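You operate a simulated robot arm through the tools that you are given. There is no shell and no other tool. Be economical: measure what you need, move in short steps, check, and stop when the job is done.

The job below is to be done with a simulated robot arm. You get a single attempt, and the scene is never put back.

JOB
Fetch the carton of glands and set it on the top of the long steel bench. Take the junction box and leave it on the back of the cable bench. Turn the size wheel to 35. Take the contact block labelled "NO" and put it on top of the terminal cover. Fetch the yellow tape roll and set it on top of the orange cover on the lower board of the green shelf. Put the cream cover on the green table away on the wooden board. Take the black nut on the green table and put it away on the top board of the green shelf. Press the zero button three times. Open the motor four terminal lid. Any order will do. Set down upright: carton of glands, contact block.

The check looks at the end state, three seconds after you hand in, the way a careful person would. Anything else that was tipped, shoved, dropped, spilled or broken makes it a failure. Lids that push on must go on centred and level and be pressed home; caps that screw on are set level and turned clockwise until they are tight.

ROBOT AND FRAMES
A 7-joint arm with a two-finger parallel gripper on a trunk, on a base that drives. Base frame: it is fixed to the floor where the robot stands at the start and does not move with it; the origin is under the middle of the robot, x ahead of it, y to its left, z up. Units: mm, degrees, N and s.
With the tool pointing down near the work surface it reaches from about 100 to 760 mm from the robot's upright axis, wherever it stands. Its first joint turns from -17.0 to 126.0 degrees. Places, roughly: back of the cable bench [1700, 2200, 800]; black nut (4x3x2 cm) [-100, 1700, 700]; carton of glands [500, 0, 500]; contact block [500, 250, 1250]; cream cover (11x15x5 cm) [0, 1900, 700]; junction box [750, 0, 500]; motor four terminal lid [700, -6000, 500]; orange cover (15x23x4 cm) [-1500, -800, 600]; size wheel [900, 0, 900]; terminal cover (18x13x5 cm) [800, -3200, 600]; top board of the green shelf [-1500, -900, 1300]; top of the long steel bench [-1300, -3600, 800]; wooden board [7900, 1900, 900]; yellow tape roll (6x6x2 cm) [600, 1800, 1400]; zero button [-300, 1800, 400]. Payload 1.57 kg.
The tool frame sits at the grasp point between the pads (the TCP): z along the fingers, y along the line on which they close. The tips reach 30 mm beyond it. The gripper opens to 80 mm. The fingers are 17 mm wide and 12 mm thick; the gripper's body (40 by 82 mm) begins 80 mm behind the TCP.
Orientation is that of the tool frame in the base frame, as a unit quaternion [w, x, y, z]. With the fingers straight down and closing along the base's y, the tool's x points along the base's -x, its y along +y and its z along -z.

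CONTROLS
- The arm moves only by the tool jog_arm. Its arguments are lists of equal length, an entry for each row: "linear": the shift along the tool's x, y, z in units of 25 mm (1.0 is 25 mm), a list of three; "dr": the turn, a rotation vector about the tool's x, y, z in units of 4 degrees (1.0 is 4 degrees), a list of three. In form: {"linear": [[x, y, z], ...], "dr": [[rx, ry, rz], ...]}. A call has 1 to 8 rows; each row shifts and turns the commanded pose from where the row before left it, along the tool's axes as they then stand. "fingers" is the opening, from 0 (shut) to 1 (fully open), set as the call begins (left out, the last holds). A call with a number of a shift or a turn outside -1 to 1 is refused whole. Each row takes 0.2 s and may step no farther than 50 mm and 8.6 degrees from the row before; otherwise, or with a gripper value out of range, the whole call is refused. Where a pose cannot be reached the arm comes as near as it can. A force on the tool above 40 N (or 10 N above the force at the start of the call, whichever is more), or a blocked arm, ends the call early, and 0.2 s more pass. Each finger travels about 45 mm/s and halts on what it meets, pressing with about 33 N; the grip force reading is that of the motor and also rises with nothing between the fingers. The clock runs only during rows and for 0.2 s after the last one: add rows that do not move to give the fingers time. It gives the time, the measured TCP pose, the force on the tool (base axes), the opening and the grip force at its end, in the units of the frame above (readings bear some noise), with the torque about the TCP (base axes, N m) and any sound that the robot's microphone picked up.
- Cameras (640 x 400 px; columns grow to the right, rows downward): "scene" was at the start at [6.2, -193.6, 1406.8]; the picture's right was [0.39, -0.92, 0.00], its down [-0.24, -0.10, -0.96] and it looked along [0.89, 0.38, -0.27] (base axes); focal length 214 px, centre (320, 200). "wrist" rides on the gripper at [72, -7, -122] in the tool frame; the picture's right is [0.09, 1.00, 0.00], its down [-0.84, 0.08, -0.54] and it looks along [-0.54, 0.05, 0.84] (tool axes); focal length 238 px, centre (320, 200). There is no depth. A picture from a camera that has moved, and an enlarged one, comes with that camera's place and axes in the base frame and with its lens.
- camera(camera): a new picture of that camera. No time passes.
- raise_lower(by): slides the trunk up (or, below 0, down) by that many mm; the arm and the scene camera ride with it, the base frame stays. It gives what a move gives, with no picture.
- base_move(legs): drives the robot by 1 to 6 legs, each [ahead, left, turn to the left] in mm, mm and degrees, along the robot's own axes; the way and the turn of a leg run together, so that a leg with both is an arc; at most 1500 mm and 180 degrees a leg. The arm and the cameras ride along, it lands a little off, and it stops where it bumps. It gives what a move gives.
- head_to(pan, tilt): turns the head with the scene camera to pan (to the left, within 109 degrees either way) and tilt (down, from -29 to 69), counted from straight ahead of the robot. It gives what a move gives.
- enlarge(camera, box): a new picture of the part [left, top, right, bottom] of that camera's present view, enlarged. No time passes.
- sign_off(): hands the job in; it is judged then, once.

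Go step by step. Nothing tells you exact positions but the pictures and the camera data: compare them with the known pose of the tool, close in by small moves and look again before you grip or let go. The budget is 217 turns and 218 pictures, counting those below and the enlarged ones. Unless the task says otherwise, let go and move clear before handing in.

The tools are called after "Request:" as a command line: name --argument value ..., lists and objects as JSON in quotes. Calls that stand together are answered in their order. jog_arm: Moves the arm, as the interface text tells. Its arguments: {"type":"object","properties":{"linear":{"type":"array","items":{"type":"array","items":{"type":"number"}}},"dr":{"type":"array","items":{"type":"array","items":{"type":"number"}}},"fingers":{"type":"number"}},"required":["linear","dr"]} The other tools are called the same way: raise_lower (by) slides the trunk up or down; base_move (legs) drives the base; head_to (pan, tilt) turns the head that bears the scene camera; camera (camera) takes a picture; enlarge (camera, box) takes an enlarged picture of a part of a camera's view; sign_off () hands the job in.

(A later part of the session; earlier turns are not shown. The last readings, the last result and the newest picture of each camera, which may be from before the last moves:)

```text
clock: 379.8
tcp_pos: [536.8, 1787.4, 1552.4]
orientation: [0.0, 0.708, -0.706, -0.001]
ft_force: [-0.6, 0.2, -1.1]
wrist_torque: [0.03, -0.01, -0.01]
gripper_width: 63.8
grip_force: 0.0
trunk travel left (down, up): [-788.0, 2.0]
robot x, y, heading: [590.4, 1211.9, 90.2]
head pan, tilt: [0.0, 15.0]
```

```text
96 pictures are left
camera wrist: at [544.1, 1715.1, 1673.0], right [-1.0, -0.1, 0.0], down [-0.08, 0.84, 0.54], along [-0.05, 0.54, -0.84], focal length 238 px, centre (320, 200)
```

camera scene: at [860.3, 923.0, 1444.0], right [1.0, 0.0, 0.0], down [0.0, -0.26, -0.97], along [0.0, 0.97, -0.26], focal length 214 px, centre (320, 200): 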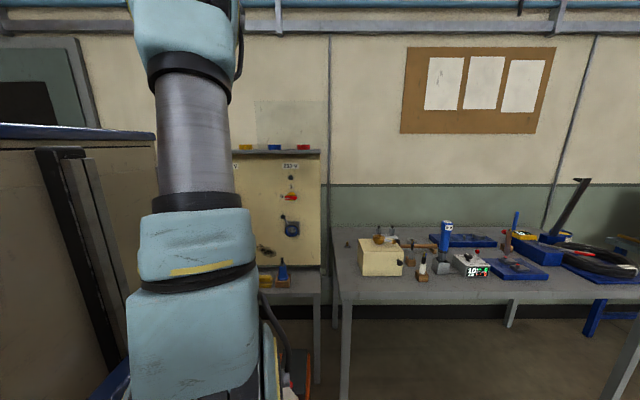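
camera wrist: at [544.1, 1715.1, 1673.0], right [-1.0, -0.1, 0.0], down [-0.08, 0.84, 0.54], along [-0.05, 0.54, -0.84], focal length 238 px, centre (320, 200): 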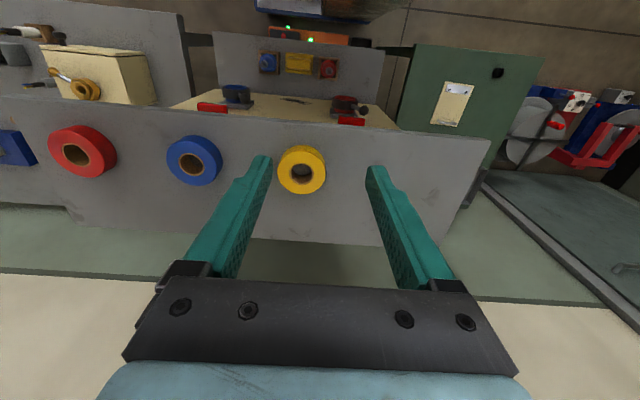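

Request:
jog_arm --linear '[[-1, -0.6, 0.8], [-1, 0, 0.8], [0, 0, 0.8], [0, 0, 0]]' --dr '[[0, 0, 0], [0, 0, 0], [0, 0, 0], [0, 0, 0]]' --fingers 1

Request:
camera --camera "wrist"

```text
clock: 380.8
tcp_pos: [552.4, 1837.6, 1492.5]
orientation: [0.0, 0.708, -0.706, 0.0]
ft_force: [-0.3, 0.1, -0.8]
wrist_torque: [-0.01, -0.05, -0.01]
gripper_width: 80.2
grip_force: 0.0
trunk travel left (down, up): [-788.0, 2.0]
robot x, y, heading: [591.3, 1207.9, 90.1]
head pan, tilt: [0.0, 15.0]
```

```text
95 pictures are left
camera wrist: at [558.9, 1766.3, 1612.9], right [-1.0, -0.1, 0.0], down [-0.08, 0.84, 0.54], along [-0.05, 0.54, -0.84], focal length 238 px, centre (320, 200)
```

wrist: 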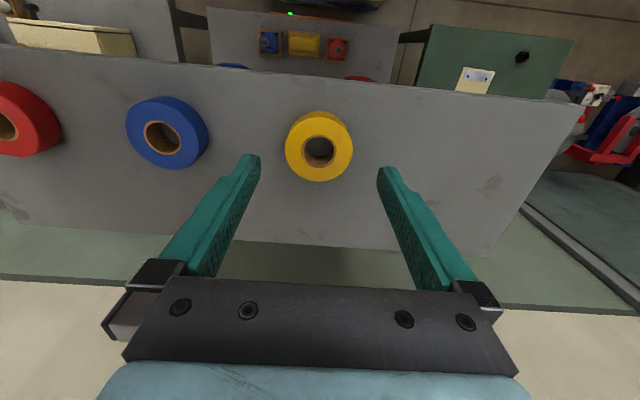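

Request:
jog_arm --linear '[[0, 0, 1], [0, 0, 0.8], [0, 0, 0.2], [0, 0, 0.2], [0, 0, 0.2], [0, 0, 0]]' --dr '[[0, 0, 0], [0, 0, 0], [0, 0, 0], [0, 0, 0], [0, 0, 0], [0, 0, 0]]'

Request:
camera --camera "wrist"

```text
clock: 381.8
tcp_pos: [552.0, 1837.2, 1445.5]
orientation: [-0.006, 0.708, -0.706, -0.007]
ft_force: [0.0, -2.0, 11.8]
wrist_torque: [-0.21, -0.52, -0.04]
gripper_width: 79.6
grip_force: 0.0
trunk travel left (down, up): [-788.0, 2.0]
robot x, y, heading: [589.6, 1213.0, 90.1]
head pan, tilt: [0.0, 15.0]
stopped in row 4: the force on the tool passed its limit at 48 N (the readings are from after the stop); the commanded pose is now the measured one
```

```text
94 pictures are left
camera wrist: at [559.4, 1763.4, 1565.0], right [-1.0, -0.1, 0.0], down [-0.08, 0.83, 0.56], along [-0.05, 0.55, -0.83], focal length 238 px, centre (320, 200)
```

wrist: 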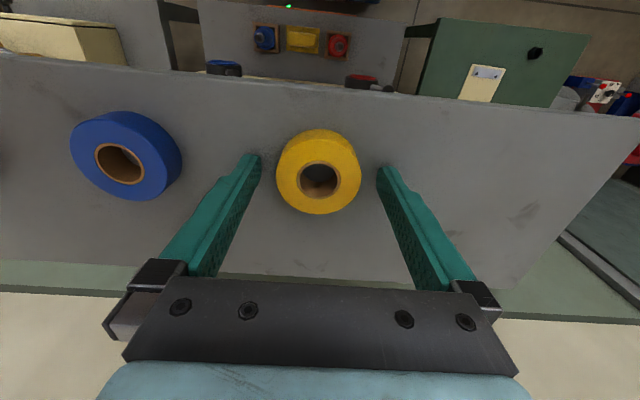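

Request:
jog_arm --linear '[[0.05, 0, -0.1], [0, 0, 0]]' --dr '[[0, 0.25, 0], [0, 0, 0]]'

Request:
jog_arm --linear '[[0, 0, 0], [0, 0, 0], [0, 0, 0], [0, 0, 0]]' --dr '[[0, 0, 0], [0, 0, 0], [0, 0, 0], [0, 0, 0]]' --fingers 0.3

Request:
jog_arm --linear '[[0, 0, -1], [0, 0, -1], [0, 0, -1], [0, 0, 0]]' --dr '[[0, 0, 0], [0, 0, 0], [0, 0, 0], [0, 0, 0]]'

Request:
camera --camera "wrist"

```text
clock: 382.4
tcp_pos: [552.9, 1837.9, 1446.1]
orientation: [0.002, 0.708, -0.706, 0.002]
ft_force: [-0.4, -0.8, -0.1]
wrist_torque: [0.01, 0.02, 0.02]
gripper_width: 80.4
grip_force: 0.1
trunk travel left (down, up): [-788.0, 2.0]
robot x, y, heading: [590.7, 1213.7, 89.8]
head pan, tilt: [0.0, 15.0]
```

```text
clock: 383.4
tcp_pos: [551.7, 1837.5, 1446.0]
orientation: [0.002, 0.709, -0.705, 0.0]
ft_force: [0.1, 0.3, 0.1]
wrist_torque: [-0.03, 0.03, -0.02]
gripper_width: 56.6
grip_force: 32.8
trunk travel left (down, up): [-788.0, 2.0]
robot x, y, heading: [590.5, 1208.4, 90.1]
head pan, tilt: [0.0, 15.0]
```

```text
clock: 384.4
tcp_pos: [552.3, 1836.3, 1520.7]
orientation: [0.002, 0.708, -0.706, 0.0]
ft_force: [0.0, 0.8, -0.5]
wrist_torque: [-0.01, 0.0, -0.02]
gripper_width: 56.2
grip_force: 33.5
trunk travel left (down, up): [-788.0, 2.0]
robot x, y, heading: [590.2, 1209.4, 90.0]
head pan, tilt: [0.0, 15.0]
```

```text
93 pictures are left
camera wrist: at [559.4, 1765.6, 1642.0], right [-1.0, -0.09, 0.0], down [-0.08, 0.84, 0.54], along [-0.05, 0.54, -0.84], focal length 238 px, centre (320, 200)
```

wrist: 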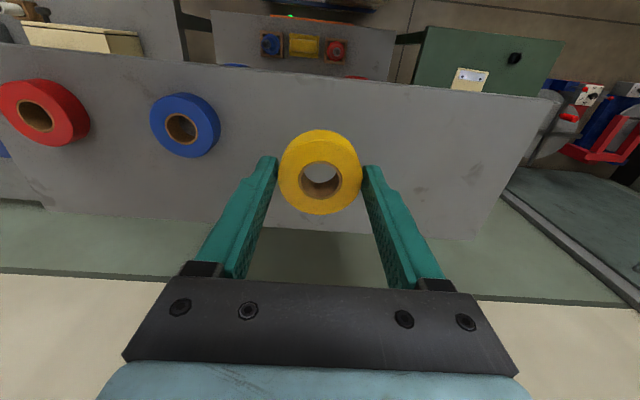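

Tape held. Back off, turn west and look ahead toward the green shelf.

Request:
base_move --legs '[[-330, 0, 0], [0, 0, 90]]'

Request:
camera --camera "scene"

Request:
head_to --pan -50 --tilt 20

Request:
camera --camera "scene"

```text
clock: 390.3
tcp_pos: [-33.3, 851.6, 1520.9]
orientation: [0.001, 1.0, -0.003, 0.002]
ft_force: [0.4, -0.2, -0.7]
wrist_torque: [0.05, 0.0, -0.01]
gripper_width: 56.9
grip_force: 32.9
trunk travel left (down, up): [-788.0, 2.0]
robot x, y, heading: [590.5, 881.3, 179.6]
head pan, tilt: [0.0, 15.0]
```

```text
92 pictures are left
camera scene: at [579.2, 1113.0, 1444.0], right [0.01, 1.0, 0.0], down [0.26, 0.0, -0.97], along [-0.97, 0.01, -0.26], focal length 214 px, centre (320, 200)
```

scene: 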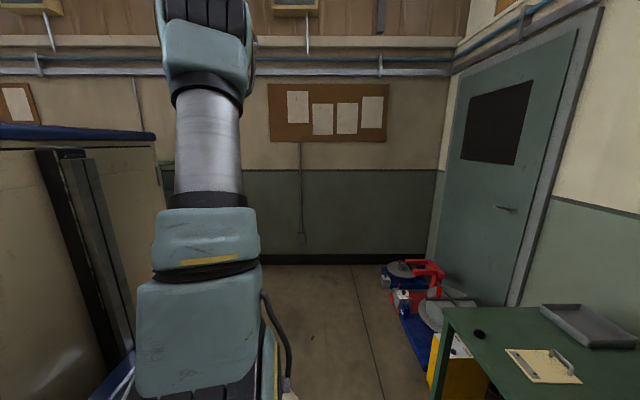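

```text
clock: 391.5
tcp_pos: [-34.0, 850.6, 1520.3]
orientation: [0.002, 1.0, -0.003, 0.001]
ft_force: [0.3, 0.2, -0.9]
wrist_torque: [0.0, -0.04, 0.02]
gripper_width: 56.6
grip_force: 33.3
trunk travel left (down, up): [-788.0, 2.0]
robot x, y, heading: [591.5, 884.0, 179.5]
head pan, tilt: [-50.0, 20.0]
```

```text
91 pictures are left
camera scene: at [613.0, 1184.1, 1435.9], right [0.77, 0.64, 0.0], down [0.22, -0.26, -0.94], along [-0.6, 0.72, -0.34], focal length 214 px, centre (320, 200)
```

scene: 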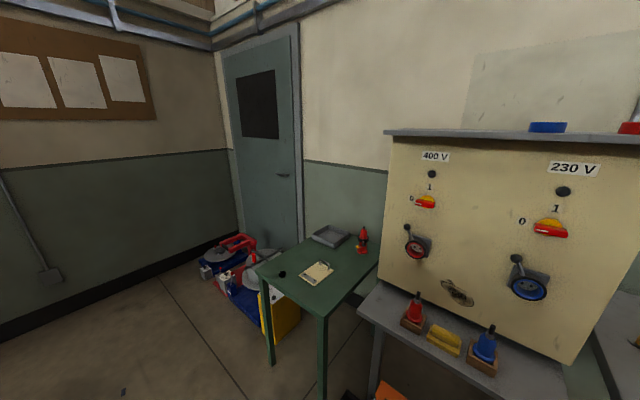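

Floor is clear. Drive to the green shelf.

Request:
base_move --legs '[[1240, 0, 0.4], [0, 1450, 0], [0, 350, 0]]'

Request:
head_to --pan 0 --tilt 30

Request:
camera --camera "scene"

Request:
camera --camera "wrist"

```text
clock: 406.4
tcp_pos: [-1271.3, -947.1, 1520.6]
orientation: [0.001, 1.0, -0.001, 0.002]
ft_force: [-0.2, 0.7, -0.2]
wrist_torque: [-0.01, -0.01, 0.02]
gripper_width: 56.4
grip_force: 33.0
trunk travel left (down, up): [-788.0, 2.0]
robot x, y, heading: [-643.0, -914.8, 179.9]
head pan, tilt: [-50.0, 20.0]
```

```text
clock: 407.6
tcp_pos: [-1270.6, -946.6, 1519.7]
orientation: [0.0, 1.0, -0.001, 0.002]
ft_force: [-0.4, 0.3, -0.2]
wrist_torque: [-0.03, 0.02, -0.02]
gripper_width: 56.5
grip_force: 33.4
trunk travel left (down, up): [-788.0, 2.0]
robot x, y, heading: [-647.9, -911.9, 179.6]
head pan, tilt: [0.0, 30.0]
```

```text
90 pictures are left
camera scene: at [-656.2, -683.3, 1419.8], right [0.0, 1.0, 0.0], down [0.5, 0.0, -0.87], along [-0.87, 0.0, -0.5], focal length 214 px, centre (320, 200)
```

scene: 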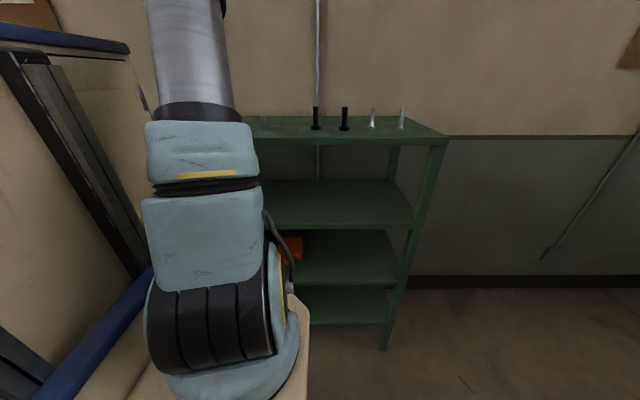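

```text
89 pictures are left
camera wrist: at [-1199.5, -941.1, 1641.8], right [0.09, -1.0, 0.0], down [-0.84, -0.08, 0.54], along [-0.54, -0.05, -0.84], focal length 238 px, centre (320, 200)
```

wrist: 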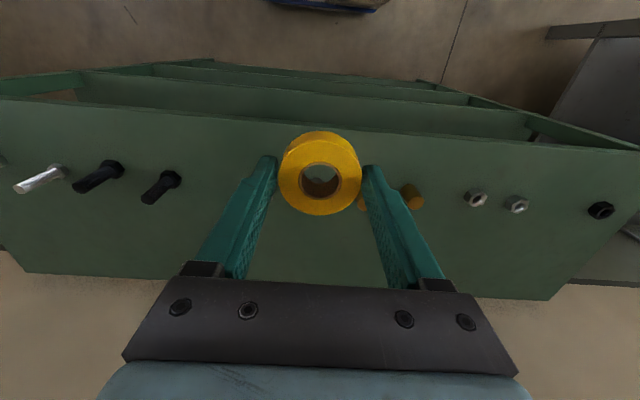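

Boards are at z≈1253, 925, 603, 307; the orange cover is on the 603 board. I'll set the tape on the top board's front, regrip it with a strongly tilted tool, then insert it.

Request:
base_move --legs '[[70, 0, 0]]'

Request:
raise_lower --by -190

Request:
camera --camera "wrist"

```text
clock: 408.6
tcp_pos: [-1339.8, -946.9, 1520.2]
orientation: [0.0, 1.0, -0.002, 0.001]
ft_force: [0.8, 0.3, -0.9]
wrist_torque: [0.01, 0.02, 0.02]
gripper_width: 56.8
grip_force: 33.2
trunk travel left (down, up): [-788.0, 2.0]
robot x, y, heading: [-715.5, -910.7, 179.7]
head pan, tilt: [0.0, 30.0]
```

```text
clock: 410.7
tcp_pos: [-1340.8, -946.7, 1330.8]
orientation: [0.0, 1.0, -0.002, 0.002]
ft_force: [1.1, 0.0, -0.2]
wrist_torque: [0.0, -0.03, 0.0]
gripper_width: 56.5
grip_force: 32.9
trunk travel left (down, up): [-598.0, 192.0]
robot x, y, heading: [-718.7, -910.9, 179.7]
head pan, tilt: [0.0, 30.0]
```

```text
88 pictures are left
camera wrist: at [-1269.8, -940.2, 1451.9], right [0.09, -1.0, 0.0], down [-0.84, -0.07, 0.54], along [-0.54, -0.05, -0.84], focal length 238 px, centre (320, 200)
```

wrist: 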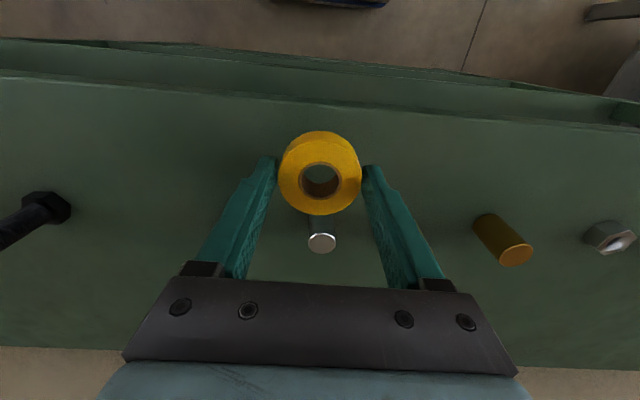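

Request:
jog_arm --linear '[[-0.4, 0, 0.8], [0, 0, 0.5], [0, 0, 0.2], [0, 0, 0.2], [0, 0, 0.2], [0, 0, 0.2], [0, 0, 0.2], [0, 0, 0.2]]' --dr '[[0, 0, 0], [0, 0, 0], [0, 0, 0], [0, 0, 0], [0, 0, 0], [0, 0, 0], [0, 0, 0], [0, 0, 0]]'

```text
clock: 411.9
tcp_pos: [-1349.8, -946.9, 1288.4]
orientation: [0.002, 1.0, -0.002, -0.006]
ft_force: [1.9, 0.0, 14.3]
wrist_torque: [0.35, -0.26, -0.04]
gripper_width: 56.6
grip_force: 33.4
trunk travel left (down, up): [-598.0, 192.0]
robot x, y, heading: [-713.2, -912.7, 179.8]
head pan, tilt: [0.0, 30.0]
stopped in row 5: the force on the tool passed its limit at 49 N (the readings are from after the stop); the commanded pose is now the measured one
```

Request:
jog_arm --linear '[[0, 0, -0.04], [0, 0, 0], [0, 0, 0], [0, 0, -1], [0, 0, -1], [0, 0, -1], [1, 0, 0], [1, 0, 0]]' --dr '[[0, 0, 0], [0, 0, 0], [0, 0, 0], [0, 0, 0], [0, 0, 0], [0, 0, 0], [0, -1, 0], [0, -1, 0]]' --fingers 1

Request:
jog_arm --linear '[[1, 0, 0], [1, 0, 0], [0.6, 0, -0.4], [0.4, 0, -0.4], [0.4, 0, -0.4], [0, 0, 0], [0, 0, 0], [0, 0, 0]]' --dr '[[0, -1, 0], [0, -1, 0], [0, -1, 0], [0, -1, 0], [0, -1, 0], [0, -1, 0], [0, -1, 0], [0, -1, 0]]'

Request:
jog_arm --linear '[[0, 0, 0], [0, 0, 0], [0, 0, 0], [0, 0, 0], [0, 0, 0], [0, 0, 0], [0, 0, 0], [0, 0, 0]]' --dr '[[0, -1, 0], [0, -1, 0], [0, -1, 0], [0, -1, 0], [0, -1, 0], [0, -1, 0], [0, -1, 0], [0, 0, 0]]'

Request:
camera --camera "wrist"

```text
clock: 413.7
tcp_pos: [-1293.3, -944.4, 1343.9]
orientation: [0.002, 0.997, -0.002, -0.074]
ft_force: [-0.5, -0.2, 0.6]
wrist_torque: [0.0, -0.09, -0.01]
gripper_width: 80.1
grip_force: 0.0
out of reach, approached as far as the arm can: row 6
trunk travel left (down, up): [-598.0, 192.0]
robot x, y, heading: [-715.1, -916.6, 179.7]
head pan, tilt: [0.0, 30.0]
```

```text
clock: 414.8
tcp_pos: [-1210.2, -939.9, 1350.0]
orientation: [-0.001, 0.975, -0.005, -0.224]
ft_force: [5.9, 15.9, -1.4]
wrist_torque: [-1.41, 0.68, 1.9]
gripper_width: 79.9
grip_force: 0.0
trunk travel left (down, up): [-598.0, 192.0]
robot x, y, heading: [-713.3, -913.9, 179.7]
head pan, tilt: [0.0, 30.0]
stopped in row 5: the force on the tool passed its limit at 43 N (the readings are from after the stop); the commanded pose is now the measured one
```

```text
clock: 415.6
tcp_pos: [-1214.2, -938.8, 1352.3]
orientation: [-0.004, 0.95, -0.007, -0.311]
ft_force: [9.4, 22.1, 4.4]
wrist_torque: [-1.56, -0.01, 3.08]
gripper_width: 80.1
grip_force: 0.0
out of reach, approached as far as the arm can: row 3
trunk travel left (down, up): [-598.0, 192.0]
robot x, y, heading: [-717.3, -914.2, 179.9]
head pan, tilt: [0.0, 30.0]
stopped in row 3: the force on the tool passed its limit at 49 N (the readings are from after the stop); the commanded pose is now the measured one
```

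```text
87 pictures are left
camera wrist: at [-1084.6, -933.4, 1408.0], right [0.06, -1.0, -0.06], down [-0.35, -0.07, 0.93], along [-0.93, -0.04, -0.36], focal length 238 px, centre (320, 200)
```

wrist: 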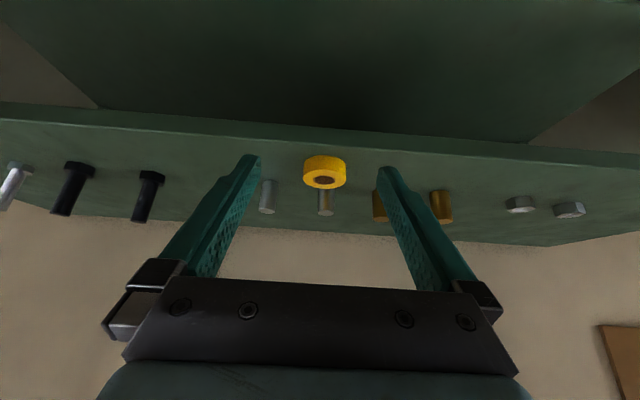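

The hand touched the robot's own tower; back the base off and extend the arm instead.

Request:
jog_arm --linear '[[-0.81, -0.1, 0.59], [-0.81, 0, 0.59], [0, 0, 0]]' --dr '[[0, 0, 0], [0, 0, 0], [0, 0, 0]]'

Request:
base_move --legs '[[-200, 0, 0]]'

Request:
jog_arm --linear '[[-0.81, 0, 0.59], [-0.81, 0, 0.59], [-0.81, 0, 0.59], [0, 0, 0], [0, 0, 0], [0, 0, 0], [0, 0, 0], [0, 0, 0]]' --dr '[[0, 0, 0], [0, 0, 0], [0, -1, 0], [0, -1, 0], [0, -1, 0], [0, -1, 0], [0, -1, 0], [0, -1, 0]]'

Request:
jog_arm --linear '[[0, 0, 0], [0, 0, 0], [0, 0, 0]]' --dr '[[0, -1, 0], [0, -1, 0], [0, 0, 0]]'

Request:
camera --camera "wrist"

```text
clock: 416.4
tcp_pos: [-1265.7, -937.6, 1352.2]
orientation: [-0.003, 0.95, -0.006, -0.311]
ft_force: [-0.1, 0.4, 0.0]
wrist_torque: [0.02, 0.0, 0.0]
gripper_width: 80.1
grip_force: 0.1
trunk travel left (down, up): [-598.0, 192.0]
robot x, y, heading: [-713.0, -914.5, 179.5]
head pan, tilt: [0.0, 30.0]
```

```text
clock: 418.0
tcp_pos: [-1065.3, -939.0, 1353.0]
orientation: [-0.003, 0.95, -0.005, -0.311]
ft_force: [0.1, -0.2, -0.6]
wrist_torque: [-0.05, -0.02, 0.02]
gripper_width: 79.9
grip_force: 0.1
trunk travel left (down, up): [-598.0, 192.0]
robot x, y, heading: [-516.9, -908.7, 179.8]
head pan, tilt: [0.0, 30.0]
```

```text
clock: 419.8
tcp_pos: [-1146.8, -921.4, 1355.9]
orientation: [-0.003, 0.864, -0.016, -0.503]
ft_force: [0.1, 0.2, -0.4]
wrist_torque: [0.02, 0.01, 0.01]
gripper_width: 80.0
grip_force: 0.0
trunk travel left (down, up): [-598.0, 192.0]
robot x, y, heading: [-517.9, -911.7, 179.7]
head pan, tilt: [0.0, 30.0]
```

```text
clock: 420.8
tcp_pos: [-1147.9, -907.6, 1356.4]
orientation: [-0.009, 0.826, -0.027, -0.563]
ft_force: [0.2, 0.2, 0.0]
wrist_torque: [0.0, 0.01, 0.05]
gripper_width: 79.9
grip_force: 0.0
trunk travel left (down, up): [-598.0, 192.0]
robot x, y, heading: [-515.0, -910.8, 179.7]
head pan, tilt: [0.0, 30.0]
stopped in row 3: the arm was blocked; the commanded pose is now the measured one
```

```text
86 pictures are left
camera wrist: at [-1008.6, -910.6, 1331.9], right [-0.02, -1.0, -0.07], down [0.19, -0.07, 0.98], along [-0.98, 0.01, 0.19], focal length 238 px, centre (320, 200)
```

wrist: 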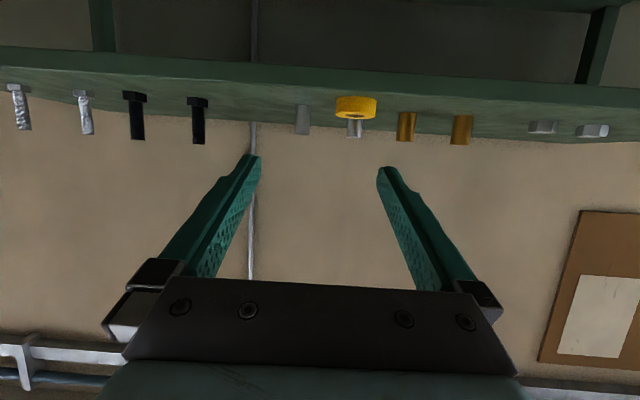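

Request:
jog_arm --linear '[[0.927, 0, 0.375], [0.927, 0, 0.375], [0.927, 0, 0.375], [0.927, 0, 0.375], [0.927, 0, 0.375], [0.927, 0, 0.375], [0.927, 0, 0.375], [0, 0, 0]]' --dr '[[-0.72, 0, -0.28], [0, 0, 0], [0, 0, 0], [0, 0, 0], [0, 0, 0], [0, 0, 0], [0, 0, 0], [0, 0, 0]]'

Request:
raise_lower --by 100

Request:
camera --camera "wrist"

```text
clock: 422.6
tcp_pos: [-1146.3, -923.0, 1179.0]
orientation: [0.007, 0.827, 0.003, -0.562]
ft_force: [0.3, -0.3, 0.0]
wrist_torque: [-0.01, -0.02, 0.01]
gripper_width: 79.9
grip_force: 0.1
trunk travel left (down, up): [-598.0, 192.0]
robot x, y, heading: [-515.5, -918.0, 180.0]
head pan, tilt: [0.0, 30.0]
```

```text
clock: 423.9
tcp_pos: [-1147.2, -921.9, 1280.4]
orientation: [0.006, 0.827, 0.002, -0.562]
ft_force: [-0.3, 1.0, 0.2]
wrist_torque: [-0.03, 0.0, 0.0]
gripper_width: 80.1
grip_force: 0.0
trunk travel left (down, up): [-698.0, 92.0]
robot x, y, heading: [-512.1, -916.0, 179.7]
head pan, tilt: [0.0, 30.0]
```

```text
85 pictures are left
camera wrist: at [-1006.9, -914.7, 1257.4], right [0.05, -1.0, -0.08], down [0.2, -0.07, 0.98], along [-0.98, -0.06, 0.19], focal length 238 px, centre (320, 200)
```

wrist: 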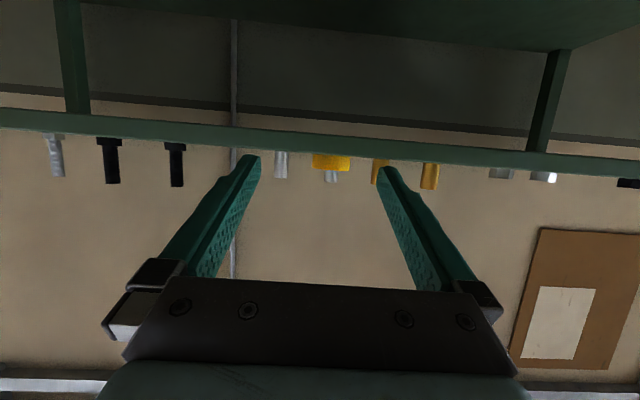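

Request:
jog_arm --linear '[[0, 0.56, 0], [0, 0.56, 0], [0, 0, 0]]' --dr '[[0, 0, 0], [0, 0, 0], [0, 0, 0]]'

Request:
base_move --legs '[[130, 0, 0]]'

Request:
camera --camera "wrist"

```text
clock: 424.9
tcp_pos: [-1149.9, -918.0, 1272.8]
orientation: [-0.006, 0.831, -0.016, -0.556]
ft_force: [-0.8, -0.7, -0.3]
wrist_torque: [0.0, 0.01, -0.03]
gripper_width: 79.7
grip_force: 0.1
trunk travel left (down, up): [-698.0, 92.0]
robot x, y, heading: [-520.1, -909.2, 179.8]
head pan, tilt: [0.0, 30.0]
stopped in row 3: the arm was blocked; the commanded pose is now the measured one
```

```text
clock: 426.3
tcp_pos: [-1277.8, -918.4, 1273.2]
orientation: [-0.006, 0.832, -0.018, -0.555]
ft_force: [16.5, -13.8, 7.6]
wrist_torque: [-0.53, -0.01, 1.22]
gripper_width: 80.0
grip_force: 0.0
trunk travel left (down, up): [-698.0, 92.0]
robot x, y, heading: [-643.7, -914.1, 179.7]
head pan, tilt: [0.0, 30.0]
stopped in leg 1: the force on the tool passed its limit at 173 N (the readings are from after the stop); the commanded pose is now the measured one
```

```text
84 pictures are left
camera wrist: at [-1137.2, -916.6, 1253.1], right [0.0, -1.0, -0.08], down [0.18, -0.07, 0.98], along [-0.98, -0.01, 0.17], focal length 238 px, centre (320, 200)
```

wrist: 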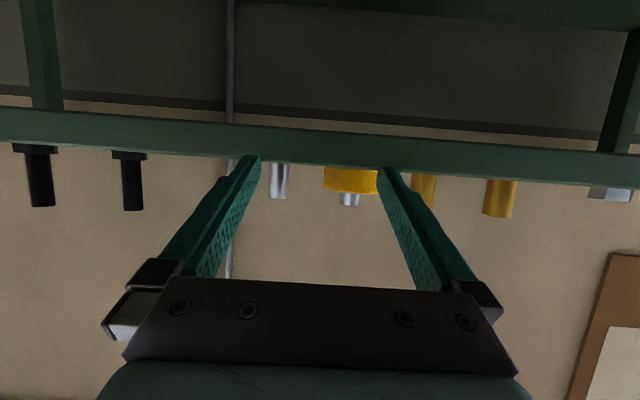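

Fingertips bumped the board's front edge; back off, straighten, raise a bit and shift the base sideways instead.

Request:
base_move --legs '[[-80, 50, 0]]'

Request:
jog_arm --linear '[[-0.3, -0.6, -0.12], [0, 0, 0], [0, 0, 0]]' --dr '[[-0.49, 0, -0.19], [0, 0, 0], [0, 0, 0]]'

Request:
camera --camera "wrist"

```text
clock: 427.5
tcp_pos: [-1199.5, -970.4, 1271.9]
orientation: [-0.006, 0.832, -0.019, -0.555]
ft_force: [0.1, 0.3, -0.2]
wrist_torque: [-0.03, -0.03, 0.03]
gripper_width: 80.2
grip_force: 0.1
trunk travel left (down, up): [-698.0, 92.0]
robot x, y, heading: [-560.9, -966.6, 179.8]
head pan, tilt: [0.0, 30.0]
```

```text
clock: 428.3
tcp_pos: [-1198.0, -957.6, 1280.3]
orientation: [0.002, 0.832, -0.003, -0.555]
ft_force: [-0.1, 0.5, -0.1]
wrist_torque: [0.02, 0.0, 0.01]
gripper_width: 79.9
grip_force: 0.0
trunk travel left (down, up): [-698.0, 92.0]
robot x, y, heading: [-567.1, -961.6, 179.7]
head pan, tilt: [0.0, 30.0]
```

```text
83 pictures are left
camera wrist: at [-1057.8, -952.0, 1260.2], right [0.03, -1.0, -0.08], down [0.18, -0.07, 0.98], along [-0.98, -0.05, 0.18], focal length 238 px, centre (320, 200)
```

wrist: 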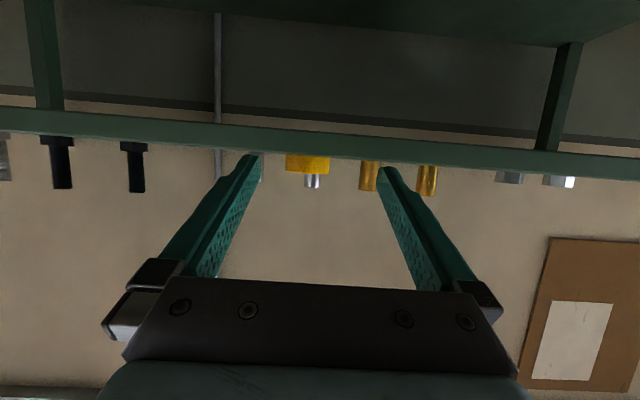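

Request:
jog_arm --linear '[[-0.1, -0.2, -0.04], [0, 0, 0]]' --dr '[[0, 0, 0], [0, 0, 0]]'

Request:
base_move --legs '[[90, 0, 0]]'

Request:
camera --camera "wrist"

```text
clock: 428.9
tcp_pos: [-1197.3, -953.0, 1282.8]
orientation: [0.003, 0.832, -0.003, -0.555]
ft_force: [0.5, 0.4, 0.2]
wrist_torque: [-0.01, 0.0, 0.0]
gripper_width: 80.0
grip_force: 0.0
trunk travel left (down, up): [-698.0, 92.0]
robot x, y, heading: [-568.8, -962.2, 179.9]
head pan, tilt: [0.0, 30.0]
```

```text
clock: 430.0
tcp_pos: [-1288.7, -953.1, 1282.5]
orientation: [0.003, 0.832, -0.003, -0.555]
ft_force: [1.1, -0.3, 1.1]
wrist_torque: [0.02, 0.0, -0.01]
gripper_width: 79.8
grip_force: 0.1
trunk travel left (down, up): [-698.0, 92.0]
robot x, y, heading: [-653.9, -965.3, 180.0]
head pan, tilt: [0.0, 30.0]
```

```text
82 pictures are left
camera wrist: at [-1148.4, -946.9, 1262.7], right [0.03, -1.0, -0.08], down [0.18, -0.07, 0.98], along [-0.98, -0.05, 0.18], focal length 238 px, centre (320, 200)
```

wrist: 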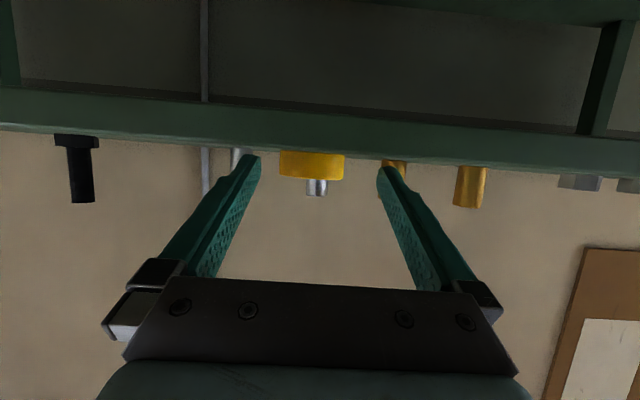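

Request:
base_move --legs '[[44, 0, 0]]'

Request:
camera --camera "wrist"

```text
clock: 430.9
tcp_pos: [-1333.4, -952.6, 1282.4]
orientation: [0.003, 0.832, -0.002, -0.555]
ft_force: [0.7, 0.5, -0.4]
wrist_torque: [-0.02, 0.0, -0.02]
gripper_width: 79.9
grip_force: 0.0
trunk travel left (down, up): [-698.0, 92.0]
robot x, y, heading: [-698.2, -961.3, 180.0]
head pan, tilt: [0.0, 30.0]
```

```text
81 pictures are left
camera wrist: at [-1192.6, -946.6, 1262.7], right [0.03, -1.0, -0.08], down [0.18, -0.07, 0.98], along [-0.98, -0.05, 0.18], focal length 238 px, centre (320, 200)
```

wrist: 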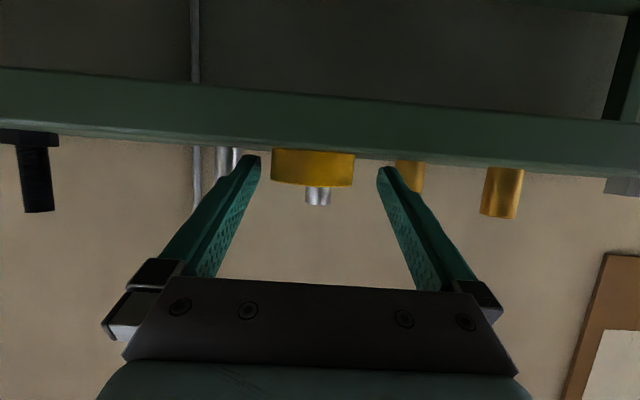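

Request:
jog_arm --linear '[[-0.19, -0.1, 0.46], [0, 0, 0]]' --dr '[[0, 0, 0], [0, 0, 0]]'

Request:
jog_arm --linear '[[0, 0, 0], [0, 0, 0], [0, 0, 0], [0, 0, 0]]' --dr '[[0, 0, 0], [0, 0, 0], [0, 0, 0], [0, 0, 0]]' --fingers 0.3

Request:
raise_lower --by 40

Request:
camera --camera "wrist"

```text
clock: 431.5
tcp_pos: [-1344.8, -948.9, 1282.8]
orientation: [0.003, 0.832, -0.004, -0.555]
ft_force: [-0.4, -0.5, -1.0]
wrist_torque: [-0.01, -0.01, -0.02]
gripper_width: 80.2
grip_force: 0.0
trunk travel left (down, up): [-698.0, 92.0]
robot x, y, heading: [-700.1, -965.3, 179.9]
head pan, tilt: [0.0, 30.0]
```

```text
clock: 432.5
tcp_pos: [-1345.1, -949.4, 1283.3]
orientation: [0.003, 0.832, -0.003, -0.555]
ft_force: [-0.6, 0.0, 0.8]
wrist_torque: [0.04, 0.03, 0.01]
gripper_width: 57.2
grip_force: 32.6
trunk travel left (down, up): [-698.0, 92.0]
robot x, y, heading: [-697.3, -962.2, 180.0]
head pan, tilt: [0.0, 30.0]
```

```text
clock: 433.3
tcp_pos: [-1345.7, -950.6, 1322.6]
orientation: [0.003, 0.832, -0.003, -0.555]
ft_force: [0.1, 0.1, -0.6]
wrist_torque: [-0.02, -0.01, 0.0]
gripper_width: 56.6
grip_force: 33.2
trunk travel left (down, up): [-738.0, 52.0]
robot x, y, heading: [-699.2, -962.4, 179.9]
head pan, tilt: [0.0, 30.0]
```

```text
80 pictures are left
camera wrist: at [-1205.3, -944.0, 1302.2], right [0.03, -1.0, -0.08], down [0.18, -0.07, 0.98], along [-0.98, -0.05, 0.17], focal length 238 px, centre (320, 200)
```

wrist: 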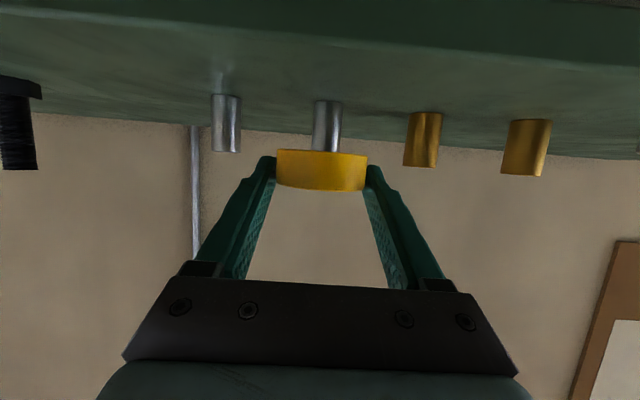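

Tape regripped at a flat angle. Back out, lower and line up with the orange cover.

Request:
base_move --legs '[[-330, 0, 0], [0, -120, 0]]'

Request:
raise_lower --by -400

Request:
raise_lower --by -130

Request:
jog_arm --linear '[[0.927, 0, 0.375], [0.927, 0, 0.375], [0.927, 0, 0.375], [-0.375, 0, 0.927], [-0.375, 0, 0.927], [-0.375, 0, 0.927], [0, 0, 0]]' --dr '[[0, 0, 0], [0, 0, 0], [0, 0, 0], [0, 0, 0], [0, 0, 0], [0, 0, 0], [0, 0, 0]]'

Request:
camera --camera "wrist"

Request:
camera --camera "scene"

```text
clock: 436.3
tcp_pos: [-1018.3, -829.5, 1323.0]
orientation: [0.002, 0.832, -0.004, -0.555]
ft_force: [-0.4, -0.4, 0.1]
wrist_torque: [0.0, -0.01, 0.03]
gripper_width: 56.5
grip_force: 32.8
trunk travel left (down, up): [-738.0, 52.0]
robot x, y, heading: [-372.9, -843.2, 179.8]
head pan, tilt: [0.0, 30.0]
```

```text
clock: 440.1
tcp_pos: [-1017.6, -828.6, 922.1]
orientation: [0.003, 0.832, -0.004, -0.555]
ft_force: [-0.2, 0.4, -0.2]
wrist_torque: [0.0, 0.04, 0.0]
gripper_width: 56.6
grip_force: 32.4
trunk travel left (down, up): [-338.0, 452.0]
robot x, y, heading: [-372.8, -844.1, 179.6]
head pan, tilt: [0.0, 30.0]
```

```text
clock: 441.7
tcp_pos: [-1017.3, -829.5, 793.0]
orientation: [0.002, 0.832, -0.004, -0.555]
ft_force: [0.3, 0.4, -0.1]
wrist_torque: [-0.02, -0.02, 0.0]
gripper_width: 56.6
grip_force: 33.2
trunk travel left (down, up): [-208.0, 582.0]
robot x, y, heading: [-370.2, -844.3, 179.9]
head pan, tilt: [0.0, 30.0]
```

```text
clock: 443.3
tcp_pos: [-1093.6, -829.5, 717.5]
orientation: [0.002, 0.832, -0.004, -0.555]
ft_force: [-0.1, -0.4, -0.3]
wrist_torque: [-0.01, 0.01, 0.02]
gripper_width: 56.5
grip_force: 33.2
trunk travel left (down, up): [-208.0, 582.0]
robot x, y, heading: [-373.6, -843.2, 180.0]
head pan, tilt: [0.0, 30.0]
```

```text
79 pictures are left
camera wrist: at [-952.2, -822.8, 696.7], right [0.03, -1.0, -0.08], down [0.18, -0.07, 0.98], along [-0.98, -0.04, 0.17], focal length 238 px, centre (320, 200)
```

wrist: 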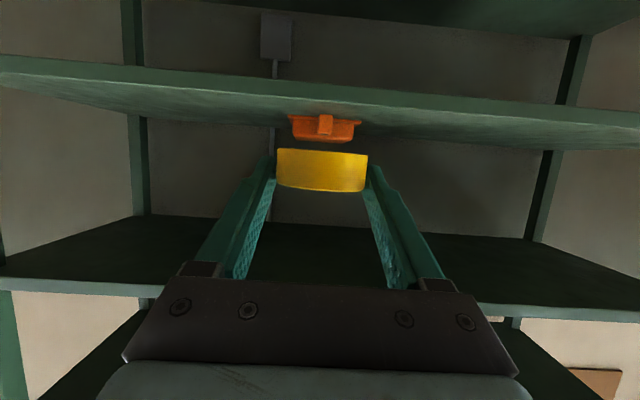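

```text
78 pictures are left
camera scene: at [-380.9, -613.8, 839.8], right [0.0, 1.0, 0.0], down [0.5, 0.0, -0.87], along [-0.87, 0.0, -0.5], focal length 214 px, centre (320, 200)
```

scene: 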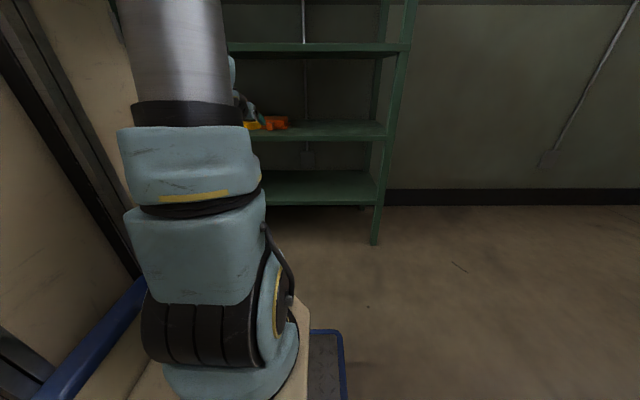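

Request:
enlarge --camera "wrist" --box '[260, 90, 400, 200]'

Request:
enlarge --camera "scene" --box '[225, 95, 325, 145]'

```text
3.64 times, centred on (330, 145) of wrist
camera zoom: at [-952.2, -822.8, 696.7], right [0.03, -1.0, -0.08], down [0.18, -0.07, 0.98], along [-0.98, -0.04, 0.17], focal length 867 px, centre (284, 400)
```

zoom: 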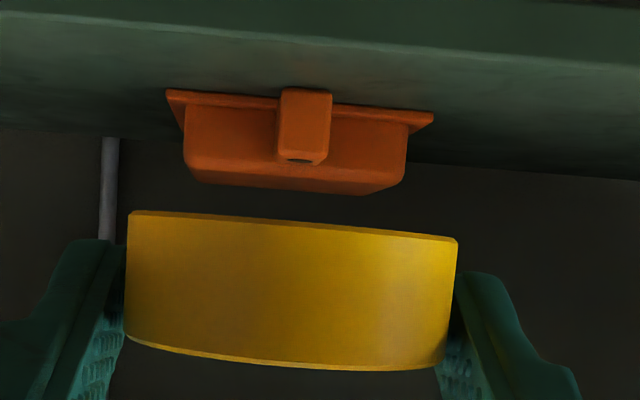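

```text
6.40 times, centred on (275, 120) of scene
camera zoom: at [-380.9, -613.8, 839.8], right [0.0, 1.0, 0.0], down [0.5, 0.0, -0.87], along [-0.87, 0.0, -0.5], focal length 1373 px, centre (608, 712)
```

zoom: 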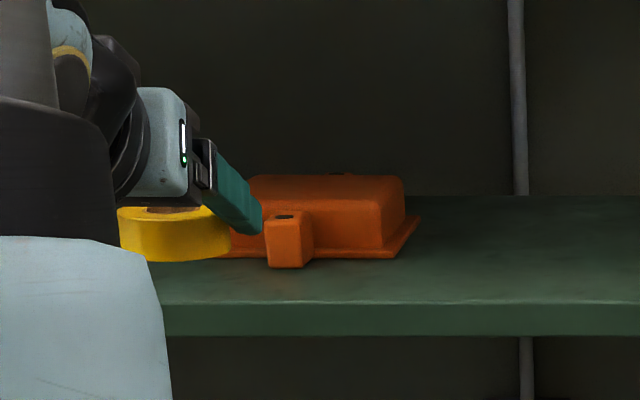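

Request:
base_move --legs '[[250, 20, 0]]'

Request:
camera --camera "wrist"

Request:
camera --camera "scene"

```text
clock: 445.1
tcp_pos: [-1342.2, -848.7, 717.1]
orientation: [0.002, 0.832, -0.004, -0.555]
ft_force: [-0.2, 0.3, 0.1]
wrist_torque: [0.01, 0.01, 0.03]
gripper_width: 56.5
grip_force: 33.4
trunk travel left (down, up): [-208.0, 582.0]
robot x, y, heading: [-622.8, -864.7, 180.0]
head pan, tilt: [0.0, 30.0]
```

```text
75 pictures are left
camera wrist: at [-1201.1, -842.5, 696.7], right [0.03, -1.0, -0.08], down [0.18, -0.07, 0.98], along [-0.98, -0.05, 0.17], focal length 238 px, centre (320, 200)
```

wrist: 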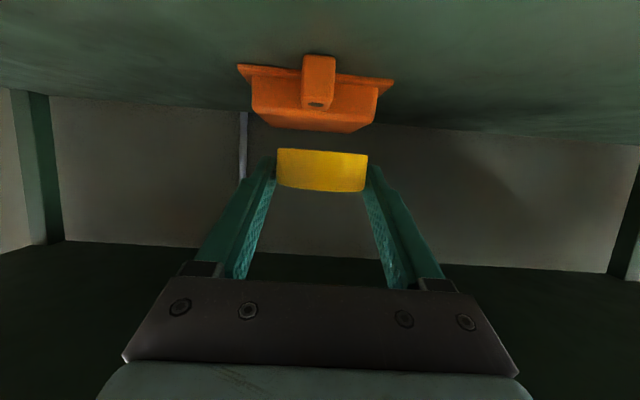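

```text
74 pictures are left
camera scene: at [-630.1, -633.2, 839.8], right [0.0, 1.0, 0.0], down [0.5, 0.0, -0.87], along [-0.87, 0.0, -0.5], focal length 214 px, centre (320, 200)
```

scene: 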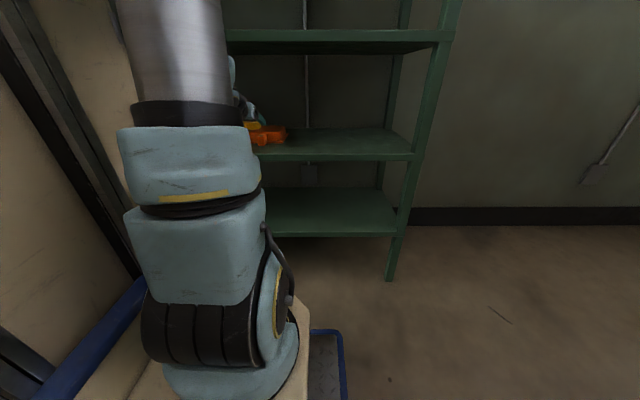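

Request:
base_move --legs '[[144, 0, 0]]'

Request:
camera --camera "wrist"

```text
clock: 446.5
tcp_pos: [-1487.6, -847.9, 718.0]
orientation: [0.003, 0.832, -0.003, -0.554]
ft_force: [-0.6, -0.9, -0.7]
wrist_torque: [0.01, 0.01, -0.02]
gripper_width: 56.4
grip_force: 33.3
trunk travel left (down, up): [-208.0, 582.0]
robot x, y, heading: [-765.2, -864.2, 179.8]
head pan, tilt: [0.0, 30.0]
```

```text
73 pictures are left
camera wrist: at [-1347.5, -842.5, 696.7], right [0.03, -1.0, -0.08], down [0.18, -0.07, 0.98], along [-0.98, -0.05, 0.17], focal length 238 px, centre (320, 200)
```

wrist: 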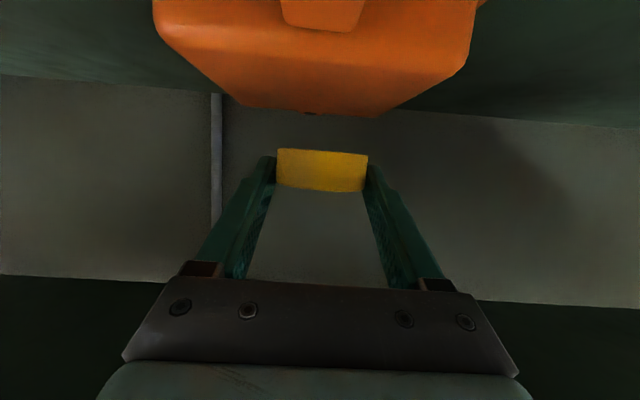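

Request:
jog_arm --linear '[[0.56, 0, 0.225], [0.15, 0, 0.06], [0.15, 0, 0.06], [0.15, 0, 0.06], [0.15, 0, 0.06], [0.15, 0, 0.06], [0.15, 0, 0.06], [0.15, 0, 0.06]]' --dr '[[0, 0, 0], [0, 0, 0], [0, 0, 0], [0, 0, 0], [0, 0, 0], [0, 0, 0], [0, 0, 0], [0, 0, 0]]'

Request:
camera --camera "wrist"

```text
clock: 448.3
tcp_pos: [-1488.0, -849.4, 679.4]
orientation: [0.001, 0.828, -0.004, -0.56]
ft_force: [-0.2, -0.7, 38.7]
wrist_torque: [0.64, 0.34, -0.08]
gripper_width: 56.9
grip_force: 33.2
trunk travel left (down, up): [-208.0, 582.0]
robot x, y, heading: [-763.5, -864.1, 179.8]
head pan, tilt: [0.0, 30.0]
```

```text
72 pictures are left
camera wrist: at [-1348.4, -843.0, 657.1], right [0.03, -1.0, -0.08], down [0.19, -0.07, 0.98], along [-0.98, -0.04, 0.19], focal length 238 px, centre (320, 200)
```

wrist: 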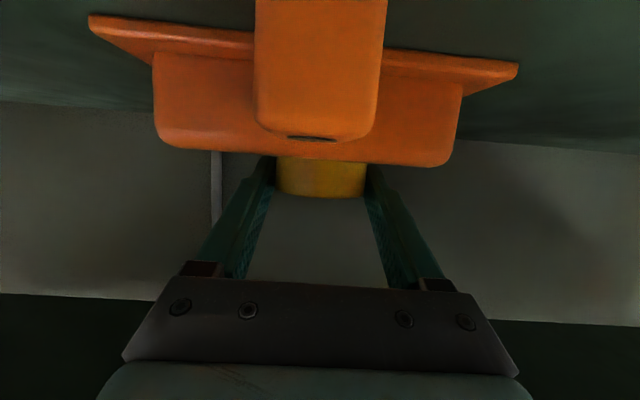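

Tape rests on the cover. Release and withdraw straight back.

Request:
jog_arm --linear '[[-0.06, 0, -0.03], [0, 0, 0], [0, 0, 0], [0, 0, 0]]' --dr '[[0, 0, 0], [0, 0, 0], [0, 0, 0], [0, 0, 0]]' --fingers 1

Request:
raise_lower --by 8

Request:
base_move --legs '[[-120, 0, 0]]'

Request:
camera --camera "wrist"

```text
clock: 449.3
tcp_pos: [-1487.6, -850.9, 678.5]
orientation: [0.002, 0.83, -0.003, -0.558]
ft_force: [1.3, -17.6, 39.6]
wrist_torque: [1.05, 0.97, 0.41]
gripper_width: 64.4
grip_force: 0.1
trunk travel left (down, up): [-208.0, 582.0]
robot x, y, heading: [-767.0, -864.1, 179.8]
head pan, tilt: [0.0, 30.0]
```

```text
clock: 449.9
tcp_pos: [-1487.1, -846.9, 679.7]
orientation: [0.003, 0.834, -0.004, -0.552]
ft_force: [-0.2, -2.8, 5.5]
wrist_torque: [0.18, 0.17, 0.07]
gripper_width: 77.8
grip_force: 0.1
trunk travel left (down, up): [-216.0, 574.0]
robot x, y, heading: [-766.8, -858.9, 179.7]
head pan, tilt: [0.0, 30.0]
```

```text
clock: 451.1
tcp_pos: [-1365.9, -849.0, 682.7]
orientation: [0.003, 0.832, -0.003, -0.554]
ft_force: [-0.8, 0.2, -0.5]
wrist_torque: [0.01, 0.03, 0.0]
gripper_width: 79.9
grip_force: 0.0
trunk travel left (down, up): [-216.0, 574.0]
robot x, y, heading: [-647.1, -867.0, 179.7]
head pan, tilt: [0.0, 30.0]
```

```text
71 pictures are left
camera wrist: at [-1226.1, -842.5, 662.7], right [0.03, -1.0, -0.08], down [0.18, -0.07, 0.98], along [-0.98, -0.04, 0.17], focal length 238 px, centre (320, 200)
```

wrist: 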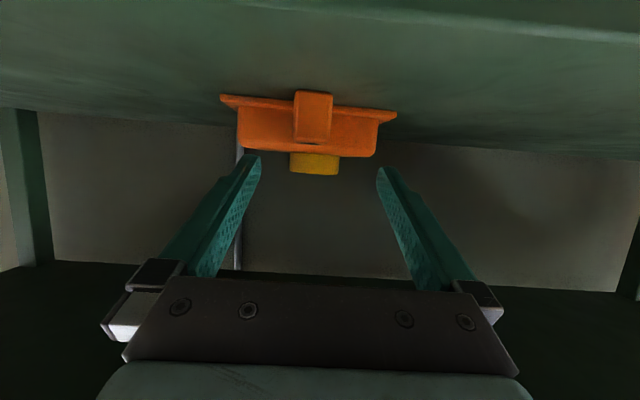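

Tape is set. Next: back away, reorient tool down, drive to the green table.

Request:
base_move --legs '[[-250, 0, 0], [0, 0, -90]]'

Request:
raise_lower --by 400

Request:
jog_arm --linear '[[0, 0, 0], [0, 0, 0], [0, 0, 0], [0, 0, 0], [0, 0, 0], [0, 0, 0], [0, 0, 0], [0, 0, 0]]' --dr '[[0, 1, 0], [0, 1, 0], [0, 1, 0], [0, 1, 0], [0, 1, 0], [0, 1, 0], [0, 1, 0], [0, 1, 0]]'

Request:
jog_arm --linear '[[0.5, 0, 0], [0.5, 0, 0], [0.5, 0, 0], [0.5, 0, 0], [0.5, 0, 0], [0.5, 0, 0], [0.5, 0, 0], [0.5, 0, 0]]' --dr '[[0, 1, 0], [0, 1, 0], [0, 1, 0], [0, 1, 0], [0, 1, 0], [0, 1, 0], [0, 1, 0], [0, 1, 0]]'

Request:
base_move --legs '[[1400, 0, 0], [300, -350, 0]]'

Request:
camera --camera "wrist"

```text
clock: 456.8
tcp_pos: [-373.5, -144.1, 683.5]
orientation: [0.392, -0.583, 0.594, 0.391]
ft_force: [0.2, 0.0, 0.0]
wrist_torque: [-0.01, 0.0, 0.01]
gripper_width: 80.0
grip_force: 0.1
trunk travel left (down, up): [-216.0, 574.0]
robot x, y, heading: [-395.6, -864.5, 89.4]
head pan, tilt: [0.0, 30.0]
```

```text
clock: 460.6
tcp_pos: [-373.2, -144.2, 1082.3]
orientation: [0.392, -0.583, 0.595, 0.391]
ft_force: [0.3, -0.4, 0.1]
wrist_torque: [0.0, -0.01, 0.0]
gripper_width: 80.0
grip_force: 0.0
trunk travel left (down, up): [-616.0, 174.0]
robot x, y, heading: [-397.2, -864.3, 89.4]
head pan, tilt: [0.0, 30.0]
```

```text
clock: 462.4
tcp_pos: [-373.6, -143.8, 1083.4]
orientation: [0.213, -0.668, 0.679, 0.216]
ft_force: [0.4, 0.5, 0.0]
wrist_torque: [-0.04, -0.03, 0.02]
gripper_width: 80.1
grip_force: 0.0
trunk travel left (down, up): [-616.0, 174.0]
robot x, y, heading: [-392.8, -867.8, 89.3]
head pan, tilt: [0.0, 30.0]
```

```text
clock: 464.2
tcp_pos: [-375.3, -236.5, 1047.7]
orientation: [0.018, -0.701, 0.712, 0.023]
ft_force: [0.4, -0.6, -0.2]
wrist_torque: [-0.02, 0.0, -0.01]
gripper_width: 80.1
grip_force: 0.0
trunk travel left (down, up): [-616.0, 174.0]
robot x, y, heading: [-397.7, -868.3, 89.1]
head pan, tilt: [0.0, 30.0]
```

```text
clock: 473.5
tcp_pos: [34.4, 1443.2, 1047.9]
orientation: [0.019, -0.694, 0.719, 0.023]
ft_force: [-1.1, -0.6, 0.1]
wrist_torque: [0.02, 0.0, 0.02]
gripper_width: 79.8
grip_force: 0.2
trunk travel left (down, up): [-616.0, 174.0]
robot x, y, heading: [0.7, 814.2, 87.7]
head pan, tilt: [0.0, 30.0]
```

```text
70 pictures are left
camera wrist: at [39.5, 1364.3, 1163.9], right [-1.0, -0.06, 0.0], down [-0.04, 0.81, 0.59], along [-0.04, 0.59, -0.81], focal length 238 px, centre (320, 200)
```

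wrist: 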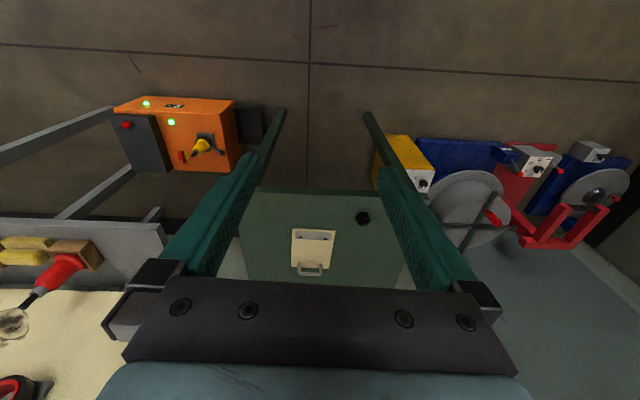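

Request:
base_move --legs '[[0, 0, 2.3], [300, 105, 0]]'

Request:
raise_lower --by -180

Request:
camera --camera "wrist"

```text
clock: 476.0
tcp_pos: [-96.6, 1740.9, 1046.5]
orientation: [-0.019, 0.708, -0.706, -0.023]
ft_force: [0.6, -0.2, 0.2]
wrist_torque: [0.01, -0.01, 0.0]
gripper_width: 80.1
grip_force: 0.1
trunk travel left (down, up): [-616.0, 174.0]
robot x, y, heading: [-108.0, 1113.0, 90.3]
head pan, tilt: [0.0, 30.0]
```

```text
clock: 478.0
tcp_pos: [-96.7, 1741.7, 867.4]
orientation: [-0.018, 0.709, -0.705, -0.024]
ft_force: [-0.8, -0.4, 0.3]
wrist_torque: [0.02, 0.05, 0.01]
gripper_width: 80.1
grip_force: 0.0
trunk travel left (down, up): [-436.0, 354.0]
robot x, y, heading: [-104.5, 1114.8, 90.0]
head pan, tilt: [0.0, 30.0]
```

```text
69 pictures are left
camera wrist: at [-89.1, 1662.8, 983.9], right [-1.0, -0.1, 0.0], down [-0.08, 0.8, 0.59], along [-0.06, 0.59, -0.81], focal length 238 px, centre (320, 200)
```

wrist: 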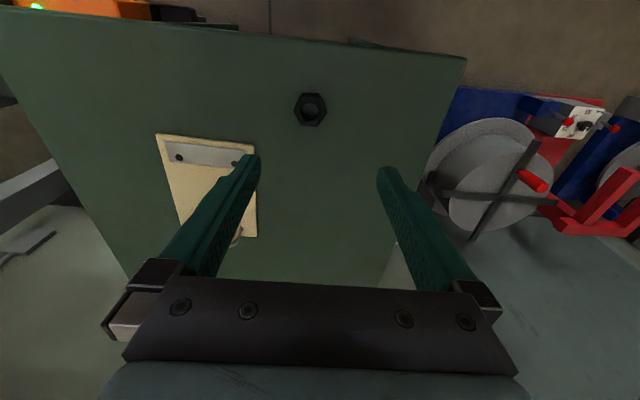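

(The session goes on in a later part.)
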